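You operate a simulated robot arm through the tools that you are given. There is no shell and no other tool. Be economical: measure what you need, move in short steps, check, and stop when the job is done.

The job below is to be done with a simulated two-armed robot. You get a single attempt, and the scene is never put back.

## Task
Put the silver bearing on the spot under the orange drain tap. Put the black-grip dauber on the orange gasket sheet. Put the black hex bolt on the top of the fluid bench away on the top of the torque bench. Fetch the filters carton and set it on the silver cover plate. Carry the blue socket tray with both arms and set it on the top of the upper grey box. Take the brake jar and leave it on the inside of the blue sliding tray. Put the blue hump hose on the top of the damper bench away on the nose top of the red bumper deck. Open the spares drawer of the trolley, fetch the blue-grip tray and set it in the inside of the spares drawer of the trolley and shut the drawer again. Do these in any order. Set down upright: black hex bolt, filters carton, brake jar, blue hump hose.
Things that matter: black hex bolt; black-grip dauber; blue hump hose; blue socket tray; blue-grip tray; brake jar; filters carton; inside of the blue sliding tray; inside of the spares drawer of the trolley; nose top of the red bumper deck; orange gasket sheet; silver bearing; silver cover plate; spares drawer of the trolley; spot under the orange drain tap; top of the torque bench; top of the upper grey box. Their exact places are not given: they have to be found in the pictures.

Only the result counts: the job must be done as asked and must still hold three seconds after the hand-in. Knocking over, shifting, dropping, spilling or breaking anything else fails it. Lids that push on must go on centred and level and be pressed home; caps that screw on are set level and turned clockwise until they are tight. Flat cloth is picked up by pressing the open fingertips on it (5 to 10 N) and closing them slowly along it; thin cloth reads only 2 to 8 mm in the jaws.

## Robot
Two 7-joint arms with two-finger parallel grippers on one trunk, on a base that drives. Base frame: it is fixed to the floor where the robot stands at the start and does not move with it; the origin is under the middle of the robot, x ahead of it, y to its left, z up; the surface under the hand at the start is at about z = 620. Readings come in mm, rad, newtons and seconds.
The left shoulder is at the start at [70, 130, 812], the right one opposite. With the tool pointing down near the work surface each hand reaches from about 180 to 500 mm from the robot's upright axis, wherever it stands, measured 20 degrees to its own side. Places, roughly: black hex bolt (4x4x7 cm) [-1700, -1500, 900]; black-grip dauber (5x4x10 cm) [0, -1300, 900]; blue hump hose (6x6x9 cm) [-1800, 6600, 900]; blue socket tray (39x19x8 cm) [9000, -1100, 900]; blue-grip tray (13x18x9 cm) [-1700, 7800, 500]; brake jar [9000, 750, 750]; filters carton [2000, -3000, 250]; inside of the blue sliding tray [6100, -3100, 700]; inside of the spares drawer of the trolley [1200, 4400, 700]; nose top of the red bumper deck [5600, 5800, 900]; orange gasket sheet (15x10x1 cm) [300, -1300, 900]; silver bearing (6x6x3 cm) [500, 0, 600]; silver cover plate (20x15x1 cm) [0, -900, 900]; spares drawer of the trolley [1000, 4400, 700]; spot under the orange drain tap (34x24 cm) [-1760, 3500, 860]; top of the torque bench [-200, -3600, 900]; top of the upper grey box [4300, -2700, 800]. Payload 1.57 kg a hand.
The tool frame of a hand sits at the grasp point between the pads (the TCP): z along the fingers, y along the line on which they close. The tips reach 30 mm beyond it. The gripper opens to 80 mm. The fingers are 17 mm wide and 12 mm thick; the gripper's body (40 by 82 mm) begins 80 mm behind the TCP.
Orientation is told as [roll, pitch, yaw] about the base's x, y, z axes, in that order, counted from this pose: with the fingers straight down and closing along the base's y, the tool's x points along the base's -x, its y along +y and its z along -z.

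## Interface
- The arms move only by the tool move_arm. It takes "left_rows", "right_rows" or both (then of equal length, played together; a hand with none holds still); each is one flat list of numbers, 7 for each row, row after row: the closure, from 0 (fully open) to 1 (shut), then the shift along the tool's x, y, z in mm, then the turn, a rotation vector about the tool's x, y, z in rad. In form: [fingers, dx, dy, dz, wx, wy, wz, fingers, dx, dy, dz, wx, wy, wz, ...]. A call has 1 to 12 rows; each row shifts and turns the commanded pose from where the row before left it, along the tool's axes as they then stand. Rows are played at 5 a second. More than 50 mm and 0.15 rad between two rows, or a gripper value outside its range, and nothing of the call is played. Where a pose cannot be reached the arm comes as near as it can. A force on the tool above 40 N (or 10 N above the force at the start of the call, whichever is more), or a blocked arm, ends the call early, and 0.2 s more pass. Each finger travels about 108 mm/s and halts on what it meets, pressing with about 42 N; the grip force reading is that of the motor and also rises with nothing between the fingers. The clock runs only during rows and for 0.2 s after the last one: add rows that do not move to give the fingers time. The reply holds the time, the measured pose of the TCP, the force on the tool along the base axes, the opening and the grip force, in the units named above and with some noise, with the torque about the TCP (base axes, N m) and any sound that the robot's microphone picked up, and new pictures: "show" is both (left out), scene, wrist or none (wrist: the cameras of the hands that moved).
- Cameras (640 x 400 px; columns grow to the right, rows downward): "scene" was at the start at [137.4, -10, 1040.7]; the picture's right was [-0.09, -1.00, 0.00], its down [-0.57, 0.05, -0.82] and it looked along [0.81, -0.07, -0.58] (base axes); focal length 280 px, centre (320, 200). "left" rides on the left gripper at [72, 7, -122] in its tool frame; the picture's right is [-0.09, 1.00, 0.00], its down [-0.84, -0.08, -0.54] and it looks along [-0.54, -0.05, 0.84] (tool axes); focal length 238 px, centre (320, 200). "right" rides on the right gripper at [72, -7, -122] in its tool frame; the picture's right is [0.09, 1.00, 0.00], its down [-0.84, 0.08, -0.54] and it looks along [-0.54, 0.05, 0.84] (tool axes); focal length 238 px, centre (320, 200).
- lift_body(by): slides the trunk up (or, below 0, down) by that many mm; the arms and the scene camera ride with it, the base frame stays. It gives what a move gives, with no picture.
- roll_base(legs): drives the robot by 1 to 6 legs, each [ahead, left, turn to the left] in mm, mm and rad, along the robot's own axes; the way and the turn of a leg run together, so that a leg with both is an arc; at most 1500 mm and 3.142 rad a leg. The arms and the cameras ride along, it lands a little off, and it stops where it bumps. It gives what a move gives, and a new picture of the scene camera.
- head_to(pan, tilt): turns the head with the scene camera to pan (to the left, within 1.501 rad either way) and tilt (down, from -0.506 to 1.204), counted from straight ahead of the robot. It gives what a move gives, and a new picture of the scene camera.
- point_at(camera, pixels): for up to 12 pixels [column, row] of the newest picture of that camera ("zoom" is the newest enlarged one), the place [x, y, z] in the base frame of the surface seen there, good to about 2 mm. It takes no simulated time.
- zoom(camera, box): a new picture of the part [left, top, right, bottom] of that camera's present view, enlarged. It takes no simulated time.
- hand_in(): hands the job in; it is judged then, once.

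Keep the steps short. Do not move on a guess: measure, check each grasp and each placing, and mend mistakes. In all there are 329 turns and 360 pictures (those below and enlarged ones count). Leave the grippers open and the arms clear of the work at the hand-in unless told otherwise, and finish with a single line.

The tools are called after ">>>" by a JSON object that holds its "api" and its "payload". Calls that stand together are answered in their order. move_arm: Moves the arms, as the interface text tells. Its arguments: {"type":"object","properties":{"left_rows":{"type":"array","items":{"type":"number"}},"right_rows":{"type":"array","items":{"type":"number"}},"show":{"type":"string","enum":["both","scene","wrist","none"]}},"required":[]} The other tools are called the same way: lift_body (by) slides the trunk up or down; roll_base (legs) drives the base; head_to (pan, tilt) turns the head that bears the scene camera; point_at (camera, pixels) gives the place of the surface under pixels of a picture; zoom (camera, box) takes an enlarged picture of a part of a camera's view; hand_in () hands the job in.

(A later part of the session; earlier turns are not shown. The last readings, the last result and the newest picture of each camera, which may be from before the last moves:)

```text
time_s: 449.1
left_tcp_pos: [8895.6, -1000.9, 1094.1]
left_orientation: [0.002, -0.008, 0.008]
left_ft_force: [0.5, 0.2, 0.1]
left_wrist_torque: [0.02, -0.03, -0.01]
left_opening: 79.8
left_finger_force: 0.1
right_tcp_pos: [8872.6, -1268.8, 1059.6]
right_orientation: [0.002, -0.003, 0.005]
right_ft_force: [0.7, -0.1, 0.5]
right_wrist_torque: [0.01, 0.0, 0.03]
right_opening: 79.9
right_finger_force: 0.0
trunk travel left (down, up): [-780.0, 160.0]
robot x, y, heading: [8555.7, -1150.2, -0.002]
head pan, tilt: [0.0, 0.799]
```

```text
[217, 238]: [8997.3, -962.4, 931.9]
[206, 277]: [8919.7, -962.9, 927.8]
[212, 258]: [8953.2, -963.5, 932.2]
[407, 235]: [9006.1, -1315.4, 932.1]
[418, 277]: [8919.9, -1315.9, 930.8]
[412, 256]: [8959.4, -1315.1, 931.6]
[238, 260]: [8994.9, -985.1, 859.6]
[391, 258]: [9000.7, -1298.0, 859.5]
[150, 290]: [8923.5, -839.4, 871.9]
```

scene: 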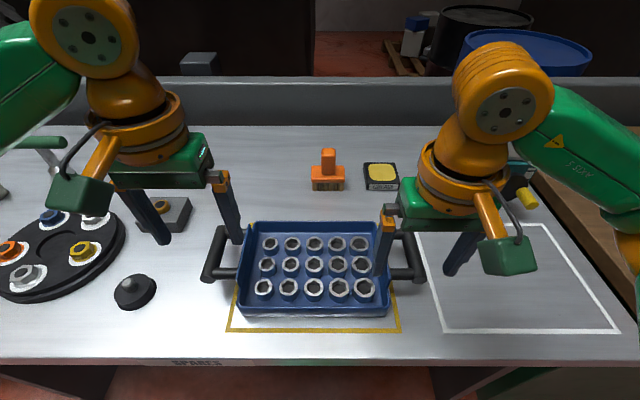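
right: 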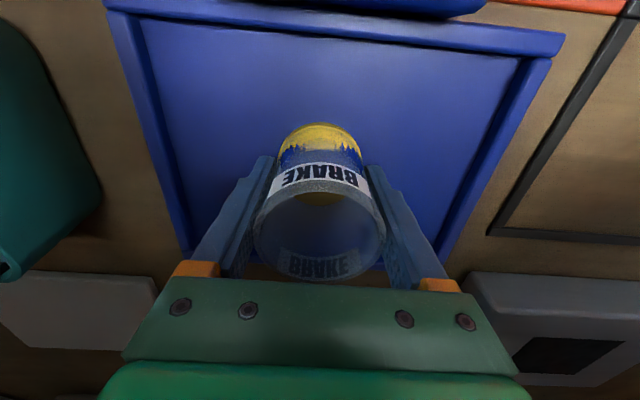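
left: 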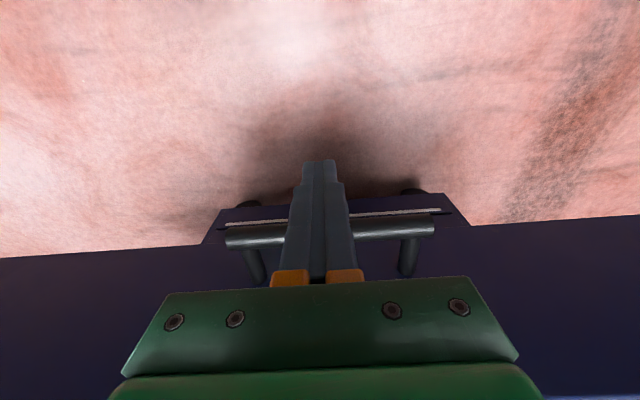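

Bringing both hands over the bars, half-open, to z 980.

>>> {"api": "move_arm", "payload": {"left_rows": [0.45, -17, 9.3, 28.5, 0, 0, 0, 0.45, -17, 9.3, 28.5, 0, 0, 0, 0.45, -17, 9.3, 28.5, 0, 0, 0, 0.45, -17, 9.3, 28.5, 0, 0, 0, 0.45, 0, 0, 0, 0, 0, 0], "right_rows": [0.45, -22.6, -12, 20, 0, 0, 0, 0.45, -22.6, -12, 20, 0, 0, 0, 0.45, -22.6, -12, 20, 0, 0, 0, 0.45, -22.6, -12, 20, 0, 0, 0, 0.45, 0, 0, 0, 0, 0, 0], "show": "both"}}

```text
time_s: 450.3
left_tcp_pos: [8961.9, -962.3, 981.3]
left_orientation: [0.003, -0.006, 0.007]
left_ft_force: [0.0, -0.3, 0.1]
left_wrist_torque: [0.01, -0.01, 0.0]
left_opening: 43.8
left_finger_force: 0.0
right_tcp_pos: [8964.9, -1316.6, 980.9]
right_orientation: [0.003, -0.005, 0.004]
right_ft_force: [0.2, -0.2, 0.3]
right_wrist_torque: [0.0, 0.04, 0.03]
right_opening: 43.9
right_finger_force: 0.1
trunk travel left (down, up): [-780.0, 160.0]
robot x, y, heading: [8555.9, -1146.7, 0.002]
head pan, tilt: [0.0, 0.799]
```

scene: 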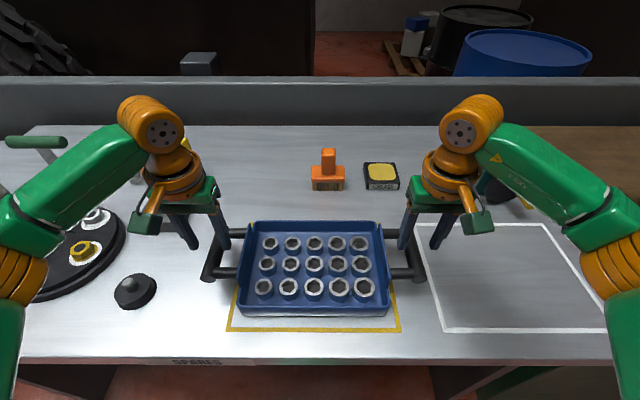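
right: 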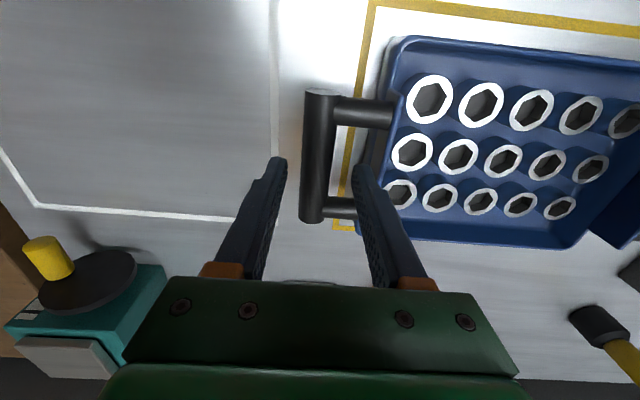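
left: 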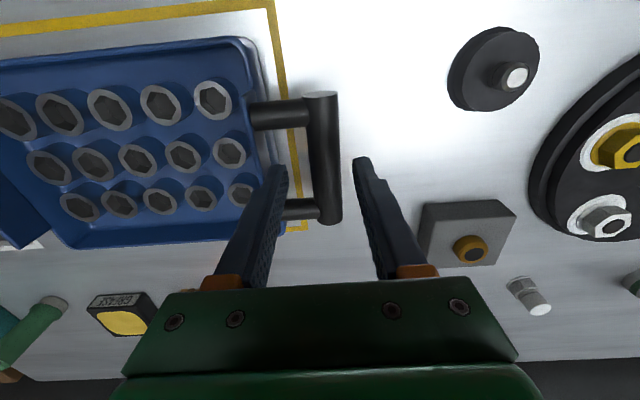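

>>> {"api": "point_at", "payload": {"camera": "right", "pixels": [[304, 150], [318, 150], [332, 150], [318, 100], [315, 215], [385, 100], [368, 140]]}}

>>> {"api": "point_at", "payload": {"camera": "left", "pixels": [[312, 150], [325, 150], [340, 150], [320, 100], [330, 215], [260, 100], [275, 140]]}}

```text
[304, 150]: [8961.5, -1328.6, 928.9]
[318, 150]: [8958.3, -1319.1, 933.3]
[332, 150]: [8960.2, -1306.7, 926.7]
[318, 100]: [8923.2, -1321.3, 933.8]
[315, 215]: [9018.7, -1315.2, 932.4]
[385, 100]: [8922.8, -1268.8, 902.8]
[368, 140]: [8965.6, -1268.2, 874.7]
```

```text
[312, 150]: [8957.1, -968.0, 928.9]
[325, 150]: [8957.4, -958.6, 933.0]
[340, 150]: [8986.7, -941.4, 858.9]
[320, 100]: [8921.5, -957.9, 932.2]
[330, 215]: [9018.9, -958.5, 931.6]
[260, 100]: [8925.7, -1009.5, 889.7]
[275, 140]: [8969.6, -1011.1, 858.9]
```

The bar centres are y -958.5 and -1318, 22 mm thick, with 16 mm to spare at the walls. I'll adjust and go down to 922.

>>> {"api": "move_arm", "payload": {"left_rows": [0.45, -5, 4, 19, 0, 0, 0, 0.45, 0, 0, 20, 0, 0, 0, 0.45, 0, 0, 20, 0, 0, 0, 0.45, 0, 0, 0, 0, 0, 0], "right_rows": [0.45, -3, -1.4, 19, 0, 0, 0, 0.45, 0, 0, 20, 0, 0, 0, 0.45, 0, 0, 20, 0, 0, 0, 0.45, 0, 0, 0, 0, 0, 0], "show": "wrist"}}

```text
time_s: 451.3
left_tcp_pos: [8970.2, -960.0, 922.1]
left_orientation: [0.001, -0.007, 0.009]
left_ft_force: [-0.7, 0.3, 0.2]
left_wrist_torque: [0.0, 0.0, -0.03]
left_opening: 43.8
left_finger_force: 0.1
right_tcp_pos: [8967.6, -1318.9, 921.6]
right_orientation: [0.002, -0.005, 0.003]
right_ft_force: [-0.4, 0.2, -0.1]
right_wrist_torque: [-0.01, 0.0, 0.02]
right_opening: 44.2
right_finger_force: 0.2
trunk travel left (down, up): [-780.0, 160.0]
robot x, y, heading: [8552.3, -1150.7, 0.005]
head pan, tilt: [0.0, 0.799]
```

right: 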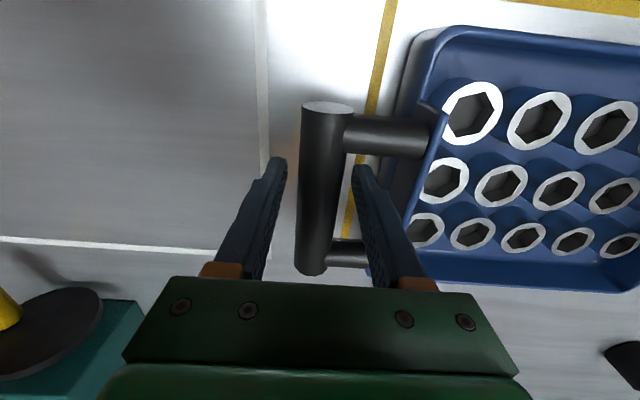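
left: 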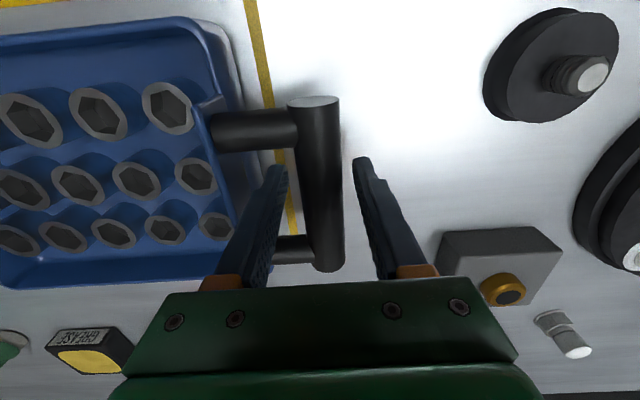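

Both straddle their bars well. Closing both together.

>>> {"api": "move_arm", "payload": {"left_rows": [0.6, 0, 0, 0, 0, 0, 0, 0.75, 0, 0, 0, 0, 0, 0, 1, 0, 0, 0, 0, 0, 0, 1, 0, 0, 0, 0, 0, 0], "right_rows": [0.6, 0, 0, 0, 0, 0, 0, 0.75, 0, 0, 0, 0, 0, 0, 1, 0, 0, 0, 0, 0, 0, 1, 0, 0, 0, 0, 0, 0], "show": "none"}}

```text
time_s: 452.3
left_tcp_pos: [8969.6, -960.0, 922.5]
left_orientation: [0.004, -0.007, 0.007]
left_ft_force: [-0.8, 13.7, -0.3]
left_wrist_torque: [-0.01, -0.18, -0.22]
left_opening: 25.6
left_finger_force: 37.1
right_tcp_pos: [8966.3, -1318.8, 921.5]
right_orientation: [-0.001, -0.006, 0.0]
right_ft_force: [0.4, -14.0, 1.4]
right_wrist_torque: [-0.04, -0.12, -0.1]
right_opening: 25.6
right_finger_force: 37.2
trunk travel left (down, up): [-780.0, 160.0]
robot x, y, heading: [8553.5, -1153.3, 0.006]
head pan, tilt: [0.0, 0.799]
```

Both hold (25.6 mm). A small outward strain of 14 N shows, so I'll ease each hand inward 1.5 mm, then lift together 60 mm.

>>> {"api": "move_arm", "payload": {"left_rows": [1, 0, -1.5, 0, 0, 0, 0, 1, 0, 0, -10, 0, 0, 0, 1, 0, 0, -25, 0, 0, 0, 1, 0, 0, -25, 0, 0, 0, 1, 0, 0, 0, 0, 0, 0], "right_rows": [1, 0, 1.5, 0, 0, 0, 0, 1, 0, 0, -10, 0, 0, 0, 1, 0, 0, -25, 0, 0, 0, 1, 0, 0, -25, 0, 0, 0, 1, 0, 0, 0, 0, 0, 0], "show": "scene"}}

```text
time_s: 452.9
left_tcp_pos: [8970.7, -959.0, 929.1]
left_orientation: [0.008, -0.001, 0.013]
left_ft_force: [-1.0, 1.9, -6.2]
left_wrist_torque: [-0.02, -0.21, -0.26]
left_opening: 25.6
left_finger_force: 37.1
right_tcp_pos: [8968.8, -1320.5, 928.7]
right_orientation: [-0.006, 0.001, 0.001]
right_ft_force: [0.0, -1.8, -5.9]
right_wrist_torque: [0.05, 0.25, 0.08]
right_opening: 25.6
right_finger_force: 36.9
trunk travel left (down, up): [-780.0, 160.0]
robot x, y, heading: [8550.7, -1151.0, 0.003]
head pan, tilt: [0.0, 0.799]
stopped in row 3 (right hand): the force on the tool passed its limit at 42 N (the readings are from after the stop); the commanded pose is now the measured one
```

scene: 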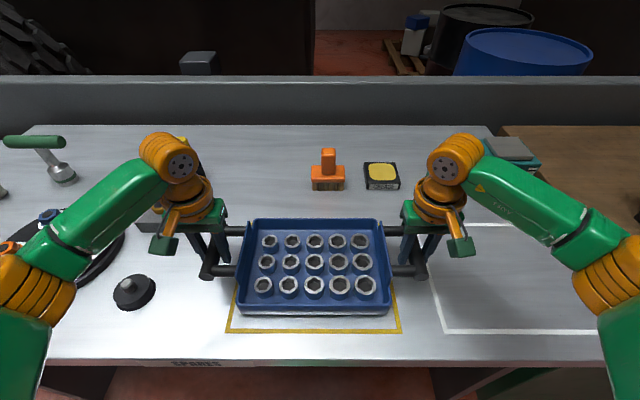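

It stopped on a force peak, but the tray is off the bench with 6 N on each hand. I'll go on lifting in gentler steps.

>>> {"api": "move_arm", "payload": {"left_rows": [1, 0, 0, -4, 0, 0, 0, 1, 0, 0, -7, 0, 0, 0, 1, 0, 0, -9, 0, 0, 0, 1, 0, 0, -10, 0, 0, 0, 1, 0, 0, -10, 0, 0, 0, 1, 0, 0, -8, 0, 0, 0, 1, 0, 0, -4, 0, 0, 0, 1, 0, 0, 0, 0, 0, 0], "right_rows": [1, 0, 0, -4, 0, 0, 0, 1, 0, 0, -7, 0, 0, 0, 1, 0, 0, -9, 0, 0, 0, 1, 0, 0, -10, 0, 0, 0, 1, 0, 0, -10, 0, 0, 0, 1, 0, 0, -8, 0, 0, 0, 1, 0, 0, -4, 0, 0, 0, 1, 0, 0, 0, 0, 0, 0], "show": "scene"}}

```text
time_s: 454.7
left_tcp_pos: [8969.2, -959.3, 981.8]
left_orientation: [0.008, -0.003, 0.012]
left_ft_force: [-1.4, 10.1, -6.7]
left_wrist_torque: [-0.01, -0.26, -0.38]
left_opening: 25.6
left_finger_force: 36.9
right_tcp_pos: [8968.7, -1319.1, 981.8]
right_orientation: [-0.005, 0.0, -0.002]
right_ft_force: [0.8, -10.7, -6.3]
right_wrist_torque: [-0.01, 0.28, -0.07]
right_opening: 25.7
right_finger_force: 36.9
trunk travel left (down, up): [-780.0, 160.0]
robot x, y, heading: [8553.0, -1151.4, 0.005]
head pan, tilt: [0.0, 0.799]
```

scene: 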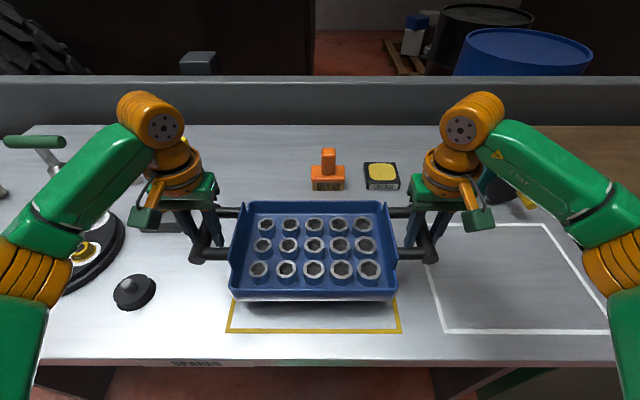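

The tray hangs level with its bottom near z 919. Easing the strain 1 mm, then backing out and driving toward the grey boxes.

>>> {"api": "move_arm", "payload": {"left_rows": [1, 0, -1.2, 0, 0, 0, 0, 1, 0, 0, 0, 0, 0, 0], "right_rows": [1, 0, 1.2, 0, 0, 0, 0, 1, 0, 0, 0, 0, 0, 0], "show": "none"}}

>>> {"api": "roll_base", "payload": {"legs": [[-700, 0, 0]]}}

```text
time_s: 455.3
left_tcp_pos: [8970.0, -959.6, 981.9]
left_orientation: [0.012, 0.0, 0.013]
left_ft_force: [0.2, 32.9, -6.8]
left_wrist_torque: [0.05, 0.06, -0.34]
left_opening: 25.4
left_finger_force: 37.3
right_tcp_pos: [8968.8, -1319.0, 982.0]
right_orientation: [-0.01, 0.002, -0.004]
right_ft_force: [0.2, -33.3, -6.4]
right_wrist_torque: [-0.04, -0.05, 0.23]
right_opening: 25.6
right_finger_force: 37.0
trunk travel left (down, up): [-780.0, 160.0]
robot x, y, heading: [8554.3, -1150.3, 0.004]
head pan, tilt: [0.0, 0.799]
```

```text
time_s: 456.6
left_tcp_pos: [8908.6, -958.9, 980.6]
left_orientation: [0.013, 0.001, 0.013]
left_ft_force: [-0.2, -1.4, -6.0]
left_wrist_torque: [-0.07, -0.18, -0.15]
left_opening: 25.7
left_finger_force: 37.4
right_tcp_pos: [8906.8, -1318.8, 979.5]
right_orientation: [-0.012, 0.003, -0.001]
right_ft_force: [0.6, 0.7, -5.6]
right_wrist_torque: [0.01, 0.23, 0.11]
right_opening: 25.7
right_finger_force: 37.3
trunk travel left (down, up): [-780.0, 160.0]
robot x, y, heading: [8493.3, -1151.2, -0.003]
head pan, tilt: [0.0, 0.799]
stopped in leg 1: the force on the tool passed its limit at 44 N (the readings are from after the stop); the commanded pose is now the measured one
```

scene: 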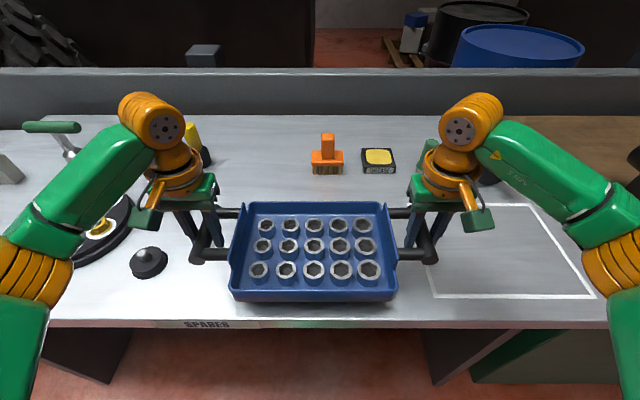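

The inward ease was the wrong way: it raised the squeeze, which then tripped the drive. The forces have now relaxed to about 1 N. Driving on.

>>> {"api": "roll_base", "payload": {"legs": [[-620, 0, 0], [0, 0, -2.122]]}}

```text
time_s: 465.2
left_tcp_pos: [7798.9, -1606.1, 982.4]
left_orientation: [0.012, 0.001, -2.137]
left_ft_force: [-0.3, 0.9, -6.8]
left_wrist_torque: [0.03, 0.01, -0.3]
left_opening: 25.3
left_finger_force: 37.3
right_tcp_pos: [7498.4, -1407.1, 981.7]
right_orientation: [-0.01, 0.0, -2.156]
right_ft_force: [-0.1, -0.9, -6.1]
right_wrist_torque: [-0.01, -0.04, 0.16]
right_opening: 25.9
right_finger_force: 36.6
trunk travel left (down, up): [-780.0, 160.0]
robot x, y, heading: [7867.9, -1156.4, -2.145]
head pan, tilt: [0.0, 0.799]
```

scene: 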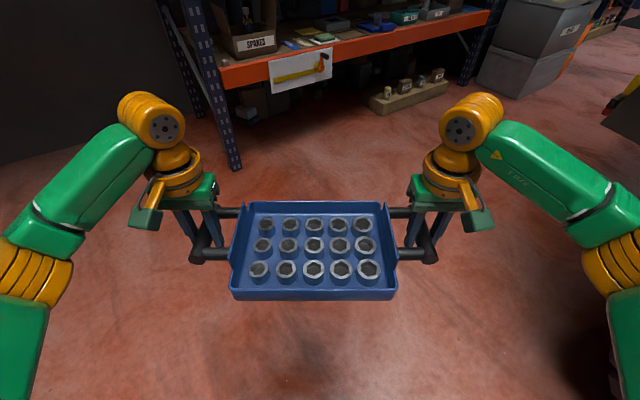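

Steady. Continuing to (7290,-2040), then west to about x 5300.

>>> {"api": "roll_base", "payload": {"legs": [[1056, 0, 0], [0, 0, -0.997], [1200, 0, 0], [800, 0, 0]]}}

>>> {"api": "head_to", "payload": {"pan": 0.4, "tilt": 0.5}}

```text
time_s: 482.8
left_tcp_pos: [4852.5, -2218.8, 982.1]
left_orientation: [0.012, -0.002, -3.132]
left_ft_force: [0.9, 0.1, -6.7]
left_wrist_torque: [-0.02, -0.07, -0.27]
left_opening: 25.5
left_finger_force: 37.4
right_tcp_pos: [4856.1, -1859.3, 982.0]
right_orientation: [-0.011, -0.001, 3.133]
right_ft_force: [-0.5, -1.2, -7.0]
right_wrist_torque: [-0.01, -0.04, 0.16]
right_opening: 25.4
right_finger_force: 36.7
trunk travel left (down, up): [-780.0, 160.0]
robot x, y, heading: [5269.4, -2029.2, 3.141]
head pan, tilt: [0.0, 0.799]
```

scene: 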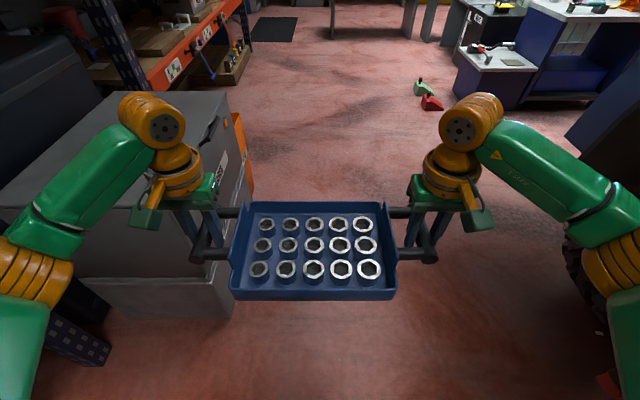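

```text
time_s: 483.7
left_tcp_pos: [4852.9, -2218.8, 981.6]
left_orientation: [0.011, 0.0, -3.133]
left_ft_force: [-0.7, 0.3, -5.7]
left_wrist_torque: [-0.07, 0.02, -0.38]
left_opening: 25.6
left_finger_force: 36.9
right_tcp_pos: [4855.2, -1858.9, 980.8]
right_orientation: [-0.011, 0.002, 3.133]
right_ft_force: [-0.8, -1.7, -6.9]
right_wrist_torque: [0.0, -0.1, 0.28]
right_opening: 25.7
right_finger_force: 36.8
trunk travel left (down, up): [-780.0, 160.0]
robot x, y, heading: [5269.4, -2033.1, 3.139]
head pan, tilt: [0.4, 0.499]
```

scene: 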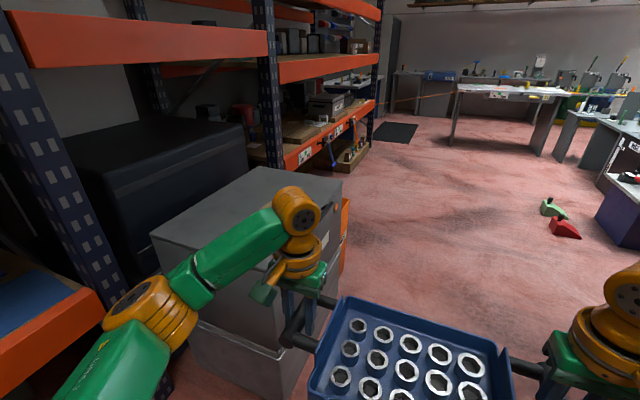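

Measuring the top of the upper grey box.

>>> {"api": "point_at", "payload": {"camera": "scene", "pixels": [[165, 235], [265, 170], [335, 185], [225, 215], [270, 185], [250, 200], [330, 210], [230, 340], [345, 215]]}}

>>> {"api": "zoom", "payload": {"camera": "scene", "box": [130, 130, 370, 280]}}

```text
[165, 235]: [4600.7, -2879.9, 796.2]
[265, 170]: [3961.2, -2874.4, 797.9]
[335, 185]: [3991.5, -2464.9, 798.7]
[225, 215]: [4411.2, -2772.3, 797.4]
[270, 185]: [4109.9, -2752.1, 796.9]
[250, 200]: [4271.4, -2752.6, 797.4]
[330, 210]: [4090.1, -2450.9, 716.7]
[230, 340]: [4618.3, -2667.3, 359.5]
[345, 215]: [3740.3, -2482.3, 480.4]
```

```text
2.67 times, centred on (250, 205) of scene
```

zoom: 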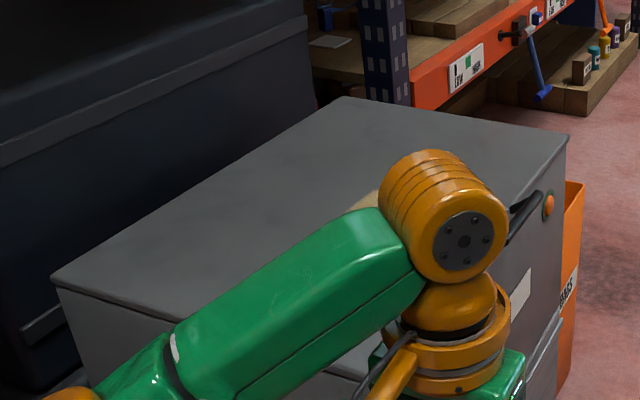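

The box top spans x 3960–4610, y -2880…-2455, z 797. I'll drive to (4290,-2030), turn to face it, then come in to y≈-2170.

>>> {"api": "roll_base", "payload": {"legs": [[979, 0, 0], [0, 0, 1.572], [135, 0, 0]]}}

>>> {"api": "head_to", "payload": {"pan": 0.0, "tilt": 0.8}}

```text
time_s: 493.5
left_tcp_pos: [4458.2, -2576.6, 983.2]
left_orientation: [0.013, -0.002, -1.576]
left_ft_force: [-1.0, 0.8, -7.2]
left_wrist_torque: [0.03, 0.03, -0.28]
left_opening: 25.7
left_finger_force: 36.7
right_tcp_pos: [4097.9, -2568.4, 983.0]
right_orientation: [-0.01, 0.0, -1.59]
right_ft_force: [1.0, -0.8, -5.6]
right_wrist_torque: [-0.03, -0.02, 0.16]
right_opening: 25.4
right_finger_force: 36.5
trunk travel left (down, up): [-780.0, 160.0]
robot x, y, heading: [4277.5, -2160.3, -1.587]
head pan, tilt: [0.4, 0.499]
```

scene: 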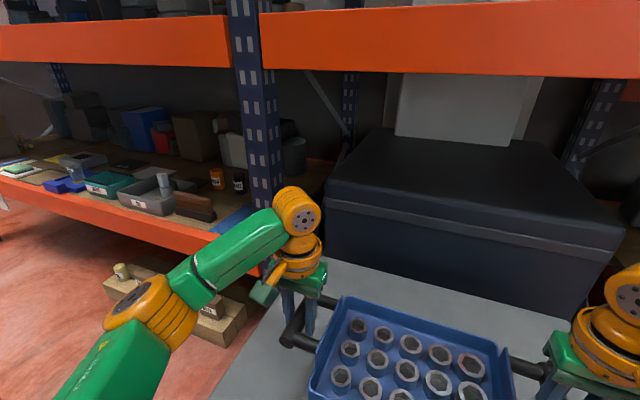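

```text
time_s: 494.4
left_tcp_pos: [4457.8, -2579.3, 980.4]
left_orientation: [0.013, 0.002, -1.576]
left_ft_force: [-1.1, 0.1, -7.7]
left_wrist_torque: [-0.03, -0.02, -0.34]
left_opening: 25.5
left_finger_force: 37.2
right_tcp_pos: [4098.3, -2572.7, 981.1]
right_orientation: [-0.01, 0.001, -1.591]
right_ft_force: [1.5, -0.2, -6.4]
right_wrist_torque: [0.12, 0.0, 0.27]
right_opening: 25.7
right_finger_force: 36.8
trunk travel left (down, up): [-780.0, 160.0]
robot x, y, heading: [4277.0, -2159.6, -1.589]
head pan, tilt: [0.0, 0.799]
```

scene: 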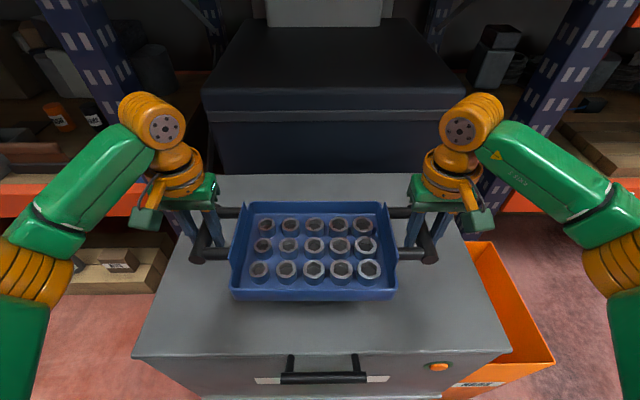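

The tray is over the box, centred at (4278,-2575). I'll move 20 mm further on, then lower by the trunk 114 mm.

>>> {"api": "roll_base", "payload": {"legs": [[22, 0, 0]]}}

>>> {"api": "lift_body", "payload": {"by": -114}}

>>> {"api": "head_to", "payload": {"pan": 0.0, "tilt": 0.9}}

```text
time_s: 495.2
left_tcp_pos: [4457.5, -2597.4, 983.1]
left_orientation: [0.011, -0.004, -1.577]
left_ft_force: [-1.0, 1.1, -6.4]
left_wrist_torque: [0.12, 0.01, -0.25]
left_opening: 25.5
left_finger_force: 37.1
right_tcp_pos: [4097.8, -2590.9, 982.9]
right_orientation: [-0.011, -0.003, -1.594]
right_ft_force: [2.1, 0.6, -6.5]
right_wrist_torque: [-0.09, -0.03, 0.1]
right_opening: 25.6
right_finger_force: 36.8
trunk travel left (down, up): [-780.0, 160.0]
robot x, y, heading: [4270.2, -2184.9, -1.586]
head pan, tilt: [0.0, 0.799]
```

scene: 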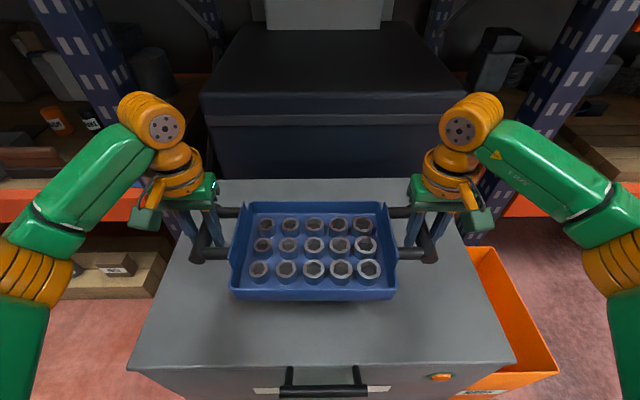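

```text
time_s: 496.6
left_tcp_pos: [4457.7, -2601.5, 867.4]
left_orientation: [0.013, 0.0, -1.576]
left_ft_force: [-1.0, 0.0, -6.7]
left_wrist_torque: [0.11, -0.01, -0.32]
left_opening: 25.6
left_finger_force: 37.1
right_tcp_pos: [4097.1, -2593.7, 867.5]
right_orientation: [-0.009, 0.002, -1.592]
right_ft_force: [0.5, -0.6, -6.8]
right_wrist_torque: [-0.06, 0.02, 0.22]
right_opening: 25.7
right_finger_force: 36.8
trunk travel left (down, up): [-666.0, 274.0]
robot x, y, heading: [4272.9, -2184.0, -1.584]
head pan, tilt: [0.0, 0.799]
```

```text
time_s: 497.3
left_tcp_pos: [4458.4, -2602.0, 866.4]
left_orientation: [0.013, -0.002, -1.576]
left_ft_force: [-1.2, 1.0, -6.6]
left_wrist_torque: [0.15, 0.02, -0.28]
left_opening: 25.8
left_finger_force: 36.9
right_tcp_pos: [4097.5, -2593.7, 866.9]
right_orientation: [-0.011, 0.001, -1.591]
right_ft_force: [0.9, -1.1, -5.2]
right_wrist_torque: [-0.06, 0.01, 0.18]
right_opening: 25.6
right_finger_force: 36.4
trunk travel left (down, up): [-666.0, 274.0]
robot x, y, heading: [4274.4, -2183.1, -1.582]
head pan, tilt: [0.0, 0.901]
```

scene: 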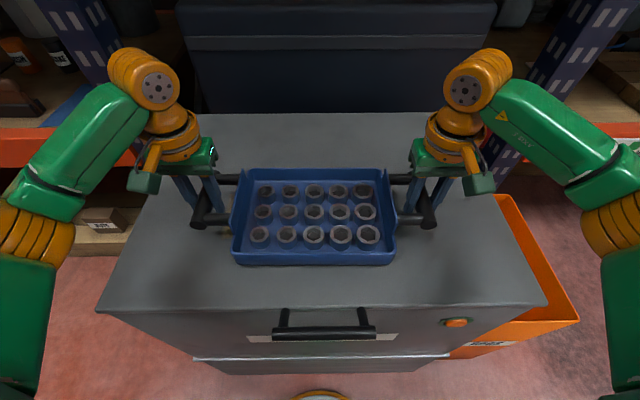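

About 8 mm to go. Lowering by the trunk in small steps.

>>> {"api": "lift_body", "payload": {"by": -6}}

>>> {"api": "lift_body", "payload": {"by": -2}}

```text
time_s: 497.9
left_tcp_pos: [4457.9, -2600.9, 862.0]
left_orientation: [0.012, 0.001, -1.577]
left_ft_force: [-0.5, 0.9, -7.1]
left_wrist_torque: [0.07, -0.01, -0.31]
left_opening: 25.6
left_finger_force: 36.7
right_tcp_pos: [4097.3, -2594.1, 860.2]
right_orientation: [-0.01, 0.002, -1.591]
right_ft_force: [0.4, -0.2, -6.1]
right_wrist_torque: [0.03, -0.02, 0.16]
right_opening: 25.8
right_finger_force: 36.8
trunk travel left (down, up): [-660.0, 280.0]
robot x, y, heading: [4271.9, -2180.7, -1.586]
head pan, tilt: [0.0, 0.901]
```

```text
time_s: 498.4
left_tcp_pos: [4458.2, -2600.7, 860.2]
left_orientation: [0.013, 0.0, -1.574]
left_ft_force: [0.0, -1.8, 2.0]
left_wrist_torque: [-0.18, -0.05, -0.35]
left_opening: 25.6
left_finger_force: 37.1
right_tcp_pos: [4097.9, -2592.1, 860.3]
right_orientation: [-0.011, -0.003, -1.591]
right_ft_force: [0.5, -1.7, -4.9]
right_wrist_torque: [-0.78, -0.02, 0.2]
right_opening: 25.4
right_finger_force: 36.7
trunk travel left (down, up): [-658.0, 282.0]
robot x, y, heading: [4274.9, -2183.9, -1.587]
head pan, tilt: [0.0, 0.901]
```

One side has touched; 1 mm more.

>>> {"api": "lift_body", "payload": {"by": -1}}

```text
time_s: 498.9
left_tcp_pos: [4457.9, -2600.3, 860.5]
left_orientation: [0.012, -0.004, -1.576]
left_ft_force: [1.3, -3.0, 7.4]
left_wrist_torque: [-1.08, 0.04, -0.3]
left_opening: 25.5
left_finger_force: 36.6
right_tcp_pos: [4097.8, -2592.0, 859.8]
right_orientation: [-0.009, -0.002, -1.592]
right_ft_force: [0.3, -2.2, -0.7]
right_wrist_torque: [-1.12, 0.01, 0.16]
right_opening: 25.6
right_finger_force: 36.2
trunk travel left (down, up): [-657.0, 283.0]
robot x, y, heading: [4272.3, -2181.5, -1.587]
head pan, tilt: [0.0, 0.901]
```

Set down. Opening both to half (so no finger presses the walls), then rising.

>>> {"api": "move_arm", "payload": {"left_rows": [0.6, 0, 0, 0, 0, 0, 0, 0.5, 0, 0, 0, 0, 0, 0, 0.47, 0, 0, 0, 0, 0, 0, 0.47, 0, 0, -20, 0, 0, 0, 0.47, 0, 0, -40, 0, 0, 0, 0.47, 0, 0, -40, 0, 0, 0, 0.47, 0, 0, 0, 0, 0, 0], "right_rows": [0.6, 0, 0, 0, 0, 0, 0, 0.5, 0, 0, 0, 0, 0, 0, 0.47, 0, 0, 0, 0, 0, 0, 0.47, 0, 0, -20, 0, 0, 0, 0.47, 0, 0, -40, 0, 0, 0, 0.47, 0, 0, -40, 0, 0, 0, 0.47, 0, 0, 0, 0, 0, 0], "show": "scene"}}

```text
time_s: 500.5
left_tcp_pos: [4456.3, -2600.2, 958.3]
left_orientation: [0.014, -0.002, -1.578]
left_ft_force: [-0.3, -0.3, 0.0]
left_wrist_torque: [0.07, 0.02, -0.01]
left_opening: 42.3
left_finger_force: 0.1
right_tcp_pos: [4099.3, -2593.0, 960.2]
right_orientation: [-0.01, 0.001, -1.592]
right_ft_force: [0.0, 1.0, 0.6]
right_wrist_torque: [0.0, 0.0, 0.06]
right_opening: 42.4
right_finger_force: 0.0
trunk travel left (down, up): [-657.0, 283.0]
robot x, y, heading: [4271.9, -2182.7, -1.585]
head pan, tilt: [0.0, 0.901]
```

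scene: 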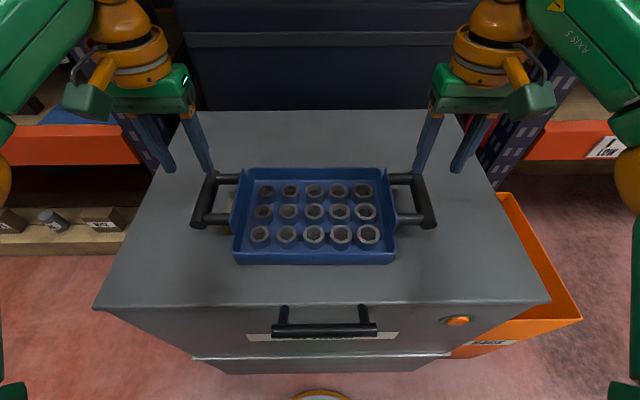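

Socket tray rests on the box. I'll draw both hands in and up, then back out.

>>> {"api": "move_arm", "payload": {"left_rows": [0, 0, 0, -40, 0, 0, 0, 0, 35, 0, -10, 0, 0, 0, 0, 35, -5, -10, 0, 0, 0, 0, 35, -5, 0, 0, 0, 0, 0, 0, 0, 0, 0, 0, 0], "right_rows": [0, 0, 0, -40, 0, 0, 0, 0, 35, 0, -10, 0, 0, 0, 0, 35, 5, -10, 0, 0, 0, 0, 35, 5, 0, 0, 0, 0, 0, 0, 0, 0, 0, 0, 0], "show": "none"}}

>>> {"api": "roll_base", "payload": {"legs": [[-250, 0, 0], [0, 0, -1.4]]}}

>>> {"api": "head_to", "payload": {"pan": 0.3, "tilt": 0.35}}

```text
time_s: 501.7
left_tcp_pos: [4447.1, -2493.5, 1019.4]
left_orientation: [0.013, -0.003, -1.574]
left_ft_force: [0.3, 0.2, -0.5]
left_wrist_torque: [0.0, 0.0, -0.01]
left_opening: 80.0
left_finger_force: 0.0
right_tcp_pos: [4114.2, -2489.1, 1018.7]
right_orientation: [-0.012, 0.001, -1.591]
right_ft_force: [-0.3, -0.2, 1.2]
right_wrist_torque: [0.0, -0.03, 0.02]
right_opening: 80.0
right_finger_force: 0.1
trunk travel left (down, up): [-657.0, 283.0]
robot x, y, heading: [4271.8, -2185.1, -1.586]
head pan, tilt: [0.0, 0.901]
```

```text
time_s: 507.0
left_tcp_pos: [4000.5, -2158.3, 1019.8]
left_orientation: [0.013, -0.001, -2.976]
left_ft_force: [-0.5, -0.4, -0.2]
left_wrist_torque: [0.01, 0.01, 0.01]
left_opening: 80.0
left_finger_force: 0.0
right_tcp_pos: [3950.9, -1828.5, 1018.9]
right_orientation: [-0.01, -0.002, -2.99]
right_ft_force: [-0.2, 0.5, -0.1]
right_wrist_torque: [-0.01, -0.02, -0.02]
right_opening: 79.9
right_finger_force: 0.1
trunk travel left (down, up): [-657.0, 283.0]
robot x, y, heading: [4275.3, -1934.4, -2.983]
head pan, tilt: [0.0, 0.901]
```

scene: 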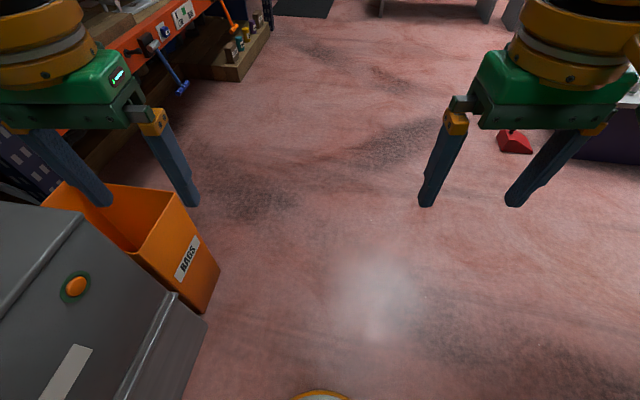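

```text
time_s: 507.9
left_tcp_pos: [4001.4, -2158.6, 1020.3]
left_orientation: [0.012, -0.001, -2.975]
left_ft_force: [-0.3, 0.5, -0.9]
left_wrist_torque: [0.04, -0.01, -0.01]
left_opening: 80.2
left_finger_force: 0.0
right_tcp_pos: [3950.1, -1827.5, 1019.6]
right_orientation: [-0.011, -0.002, -2.991]
right_ft_force: [0.1, 0.5, -0.2]
right_wrist_torque: [0.01, 0.02, -0.02]
right_opening: 79.9
right_finger_force: 0.1
trunk travel left (down, up): [-657.0, 283.0]
robot x, y, heading: [4278.0, -1935.7, -2.989]
head pan, tilt: [0.3, 0.351]
```

scene: 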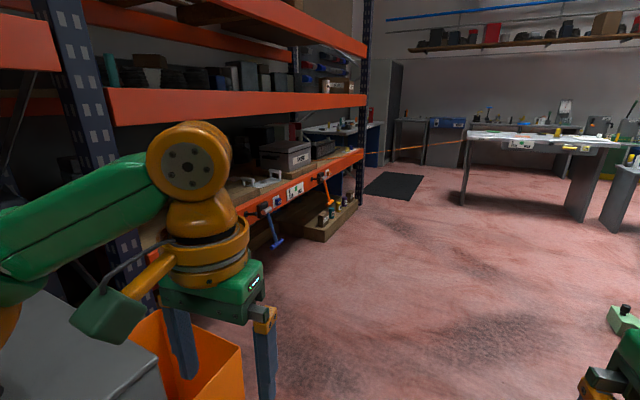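

I see a wooden block with small items at (335,215), handles jutting from the rack front, and an orange line at (430,145). Zooming.

>>> {"api": "zoom", "payload": {"camera": "scene", "box": [240, 110, 480, 260]}}

>>> {"api": "point_at", "payload": {"camera": "scene", "pixels": [[323, 217], [334, 210], [343, 203], [350, 197], [275, 240], [327, 200], [395, 149], [430, 145], [460, 141], [310, 238], [345, 215], [470, 190]]}}

```text
2.67 times, centred on (360, 185) of scene
```

zoom: 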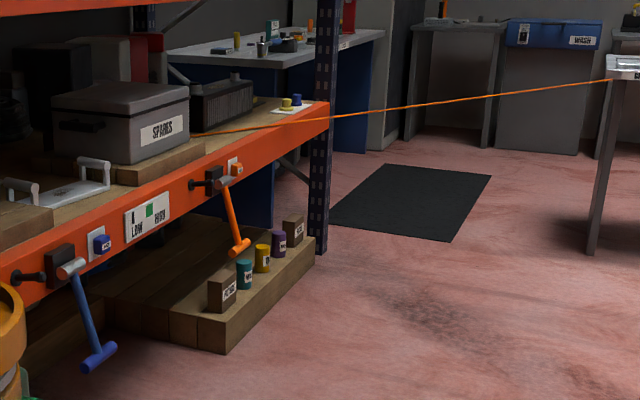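

```text
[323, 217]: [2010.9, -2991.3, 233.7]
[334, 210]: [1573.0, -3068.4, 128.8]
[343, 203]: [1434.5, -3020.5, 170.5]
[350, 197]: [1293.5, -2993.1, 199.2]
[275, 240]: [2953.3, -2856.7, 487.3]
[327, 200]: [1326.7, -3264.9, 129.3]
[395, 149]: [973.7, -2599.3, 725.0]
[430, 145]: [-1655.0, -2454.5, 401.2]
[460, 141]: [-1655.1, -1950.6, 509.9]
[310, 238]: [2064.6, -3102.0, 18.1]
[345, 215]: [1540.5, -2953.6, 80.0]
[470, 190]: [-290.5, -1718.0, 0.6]
```

The carton is the brown box at (2011,-2991,234). An orange line runs from the rack to the bench at about (0,-1700), so I need to know the bench's extent and the possible ways round. Measuring.

>>> {"api": "zoom", "payload": {"camera": "scene", "box": [440, 100, 640, 240]}}

>>> {"api": "point_at", "payload": {"camera": "zoom", "pixels": [[95, 130], [130, 97], [590, 150], [560, 120], [75, 240], [430, 380], [300, 125], [100, 95], [60, 115], [530, 300], [240, 145], [420, 145]]}}

```text
2.86 times, centred on (540, 170) of scene
```

zoom: 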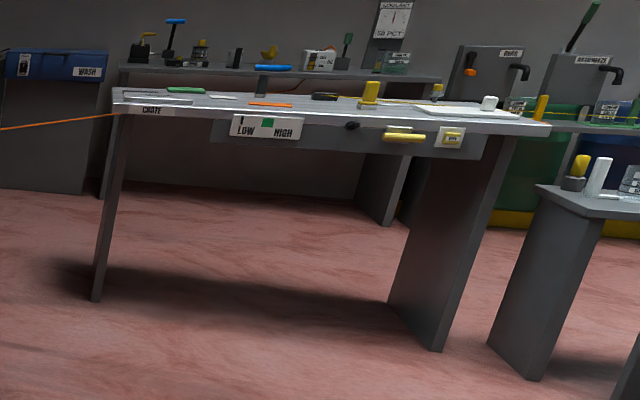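

```text
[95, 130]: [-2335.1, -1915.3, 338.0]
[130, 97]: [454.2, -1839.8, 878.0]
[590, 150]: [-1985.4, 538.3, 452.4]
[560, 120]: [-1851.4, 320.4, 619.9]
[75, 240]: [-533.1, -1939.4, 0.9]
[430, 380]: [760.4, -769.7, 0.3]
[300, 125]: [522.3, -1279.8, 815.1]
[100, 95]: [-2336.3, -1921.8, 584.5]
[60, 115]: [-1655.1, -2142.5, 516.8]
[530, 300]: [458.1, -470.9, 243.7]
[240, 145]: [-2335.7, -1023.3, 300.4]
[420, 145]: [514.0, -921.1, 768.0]
```

The bench spans x≈-120…522, y≈-640…-1900. First I fetch the carton: driving to (2160,-2300), facing the rack.

>>> {"api": "roll_base", "payload": {"legs": [[1500, 0, 0.018], [640, 0, 0], [0, 0, 1.4]]}}

>>> {"api": "head_to", "payload": {"pan": -0.1, "tilt": 0.7}}

```text
time_s: 522.2
left_tcp_pos: [2306.6, -2623.8, 1018.9]
left_orientation: [0.012, -0.001, -1.545]
left_ft_force: [-0.5, 0.2, 0.1]
left_wrist_torque: [-0.04, 0.0, -0.01]
left_opening: 80.2
left_finger_force: 0.0
right_tcp_pos: [1971.9, -2630.0, 1019.0]
right_orientation: [-0.011, -0.003, -1.565]
right_ft_force: [0.4, -0.6, 0.0]
right_wrist_torque: [-0.02, 0.03, -0.01]
right_opening: 80.0
right_finger_force: 0.0
trunk travel left (down, up): [-657.0, 283.0]
robot x, y, heading: [2119.9, -2320.4, -1.565]
head pan, tilt: [0.3, 0.351]
```

scene: 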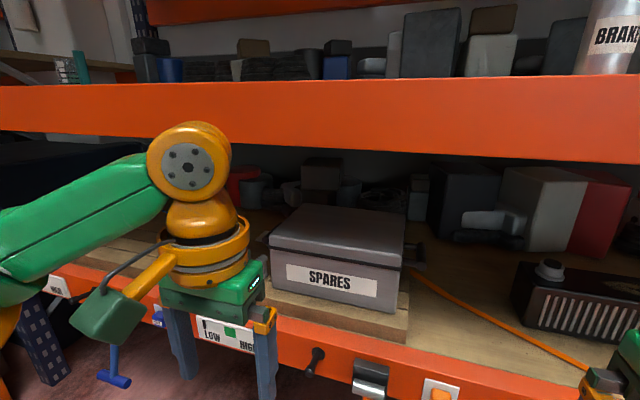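

```text
time_s: 523.1
left_tcp_pos: [2306.0, -2624.2, 1019.8]
left_orientation: [0.013, -0.002, -1.548]
left_ft_force: [0.3, 0.4, -1.1]
left_wrist_torque: [0.0, 0.01, 0.02]
left_opening: 79.8
left_finger_force: 0.0
right_tcp_pos: [1971.7, -2628.3, 1019.3]
right_orientation: [-0.01, -0.003, -1.562]
right_ft_force: [0.5, 0.1, -0.4]
right_wrist_torque: [-0.01, 0.03, -0.02]
right_opening: 80.1
right_finger_force: 0.2
trunk travel left (down, up): [-657.0, 283.0]
robot x, y, heading: [2120.0, -2320.8, -1.555]
head pan, tilt: [-0.099, 0.7]
```

scene: 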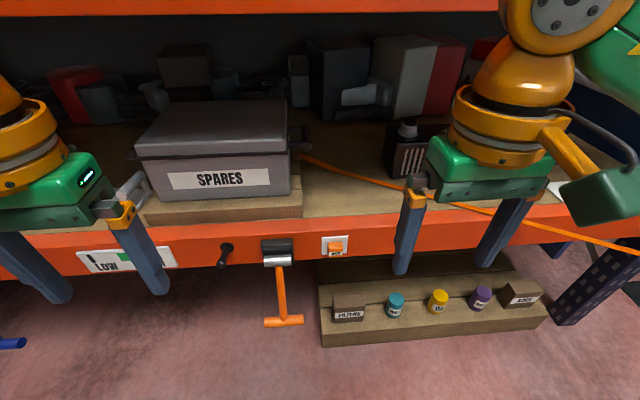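

The carton labelled FILTERS is at (349,307). The orange line starts at the SPARES box and passes under the right hand. Measuring line, lever and carton.

>>> {"api": "point_at", "payload": {"camera": "scene", "pixels": [[340, 172], [380, 188], [500, 215], [580, 233], [630, 248], [349, 297], [349, 315], [334, 305], [364, 305], [280, 260], [283, 320], [395, 300]]}}

>>> {"api": "zoom", "payload": {"camera": "scene", "box": [250, 220, 450, 350]}}

```text
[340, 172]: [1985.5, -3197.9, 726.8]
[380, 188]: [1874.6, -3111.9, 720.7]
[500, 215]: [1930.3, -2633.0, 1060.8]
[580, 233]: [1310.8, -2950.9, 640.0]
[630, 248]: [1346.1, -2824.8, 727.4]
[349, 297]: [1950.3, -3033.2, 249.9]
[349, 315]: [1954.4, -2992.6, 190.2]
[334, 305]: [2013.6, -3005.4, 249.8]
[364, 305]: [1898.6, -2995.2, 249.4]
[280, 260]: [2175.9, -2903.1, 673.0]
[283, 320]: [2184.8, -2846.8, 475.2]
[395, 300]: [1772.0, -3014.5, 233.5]
```

```text
3.08 times, centred on (350, 285) of scene
```

zoom: 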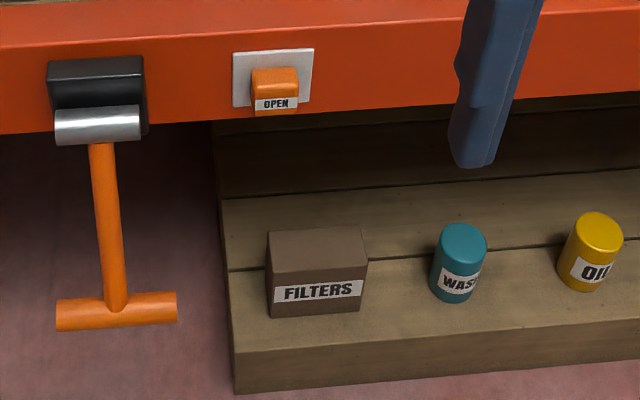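

The carton spans x 1899–2013, y about -2993…-3048, z 130–250. I'll grip it front-to-back with the right hand, so the hand must be turned 90°. Lowering the trunk first.

>>> {"api": "lift_body", "payload": {"by": -400}}

>>> {"api": "lift_body", "payload": {"by": -185}}

>>> {"api": "move_arm", "payload": {"right_rows": [0, 0, 0, 0, 0, 0, -0.15, 0, 0, 0, 0, 0, 0, -0.15, 0, 0, 0, 0, 0, 0, -0.15, 0, 0, 0, 0, 0, 0, -0.15, 0, 0, 0, 0, 0, 0, -0.15, 0, 0, 0, 0, 0, 0, -0.15, 0, 0, 0, 0, 0, 0, -0.15, 0, 0, 0, 0, 0, 0, -0.15, 0, 0, 0, 0, 0, 0, -0.15, 0, 0, 0, 0, 0, 0, -0.15, 0, 0, 0, 0, 0, 0, -0.065, 0, 0, 0, 0, 0, 0, 0], "show": "both"}}

```text
time_s: 526.9
left_tcp_pos: [2305.9, -2624.0, 619.6]
left_orientation: [0.014, -0.002, -1.549]
left_ft_force: [0.3, -1.4, -0.3]
left_wrist_torque: [-0.02, -0.02, 0.0]
left_opening: 80.1
left_finger_force: 0.0
right_tcp_pos: [1971.5, -2629.1, 619.3]
right_orientation: [-0.01, -0.001, -1.564]
right_ft_force: [-0.6, -0.3, 0.9]
right_wrist_torque: [0.02, 0.02, 0.0]
right_opening: 80.1
right_finger_force: 0.0
trunk travel left (down, up): [-257.0, 683.0]
robot x, y, heading: [2123.8, -2321.5, -1.551]
head pan, tilt: [-0.099, 0.7]
```

```text
time_s: 528.9
left_tcp_pos: [2305.3, -2623.9, 434.4]
left_orientation: [0.013, -0.002, -1.548]
left_ft_force: [-0.9, 0.1, 0.0]
left_wrist_torque: [-0.03, 0.01, -0.02]
left_opening: 79.9
left_finger_force: 0.1
right_tcp_pos: [1971.7, -2629.3, 433.7]
right_orientation: [-0.011, -0.002, -1.564]
right_ft_force: [1.2, 0.4, 0.2]
right_wrist_torque: [0.02, 0.03, -0.01]
right_opening: 80.1
right_finger_force: 0.1
trunk travel left (down, up): [-72.0, 868.0]
robot x, y, heading: [2123.4, -2314.6, -1.557]
head pan, tilt: [-0.099, 0.7]
```

```text
time_s: 531.5
left_tcp_pos: [2304.8, -2624.1, 434.5]
left_orientation: [0.012, -0.003, -1.55]
left_ft_force: [0.4, 0.2, 0.0]
left_wrist_torque: [0.07, 0.01, 0.03]
left_opening: 79.9
left_finger_force: 0.1
right_tcp_pos: [2016.4, -2563.7, 398.4]
right_orientation: [-0.003, 0.01, 0.001]
right_ft_force: [-0.3, 0.3, -0.1]
right_wrist_torque: [-0.02, -0.01, -0.01]
right_opening: 80.0
right_finger_force: 0.0
right hand out of reach, approached as far as the arm can: row 7, 8, 9, 10, 11
trunk travel left (down, up): [-72.0, 868.0]
robot x, y, heading: [2121.4, -2318.3, -1.557]
head pan, tilt: [-0.099, 0.7]
```

scene: 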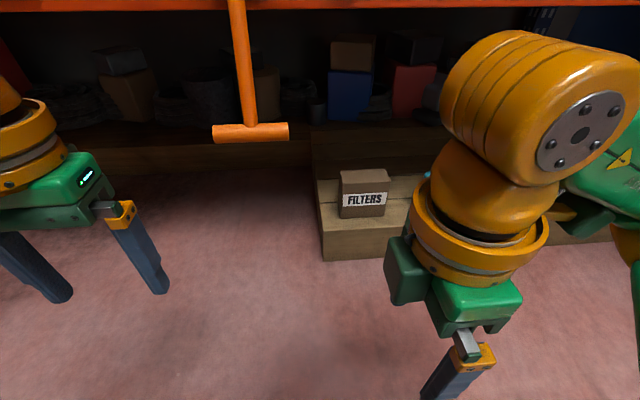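
right: 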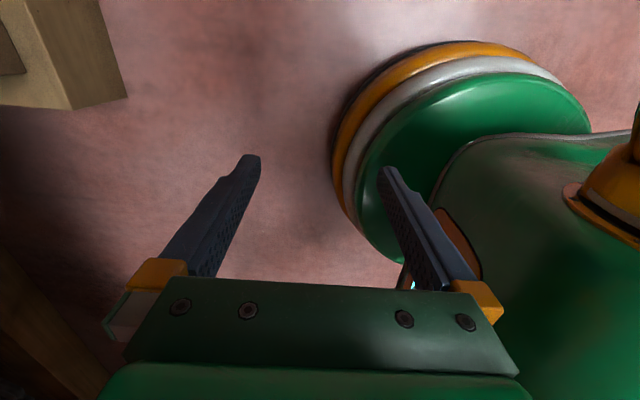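

The hand has turned, though its TCP slid nearer. The carton is seen better now; measuring it again.

>>> {"api": "zoom", "payload": {"camera": "scene", "box": [310, 150, 430, 240]}}

>>> {"api": "point_at", "payload": {"camera": "scene", "pixels": [[341, 171], [388, 169], [342, 190], [387, 188], [363, 180], [363, 174], [363, 214], [343, 214], [386, 213], [250, 130], [330, 245]]}}

```text
4.44 times, centred on (370, 195) of scene
```

zoom: 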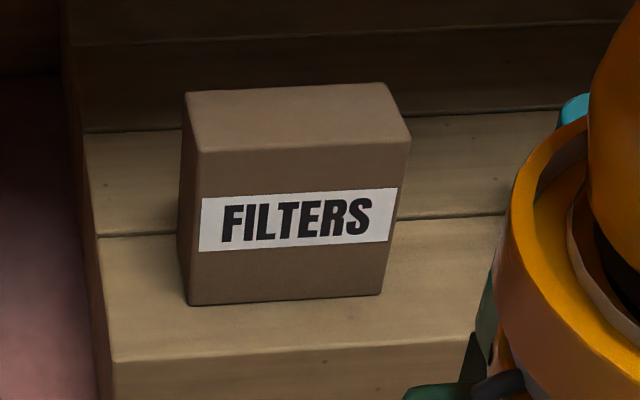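

```text
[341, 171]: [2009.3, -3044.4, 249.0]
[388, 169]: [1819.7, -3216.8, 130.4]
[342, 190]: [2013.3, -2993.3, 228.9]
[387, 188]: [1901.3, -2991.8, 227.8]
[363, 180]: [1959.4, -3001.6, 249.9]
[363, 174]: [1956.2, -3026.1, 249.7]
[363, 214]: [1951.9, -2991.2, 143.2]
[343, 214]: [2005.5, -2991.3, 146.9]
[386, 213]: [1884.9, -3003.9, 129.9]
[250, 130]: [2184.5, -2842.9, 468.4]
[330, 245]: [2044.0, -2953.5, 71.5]
```

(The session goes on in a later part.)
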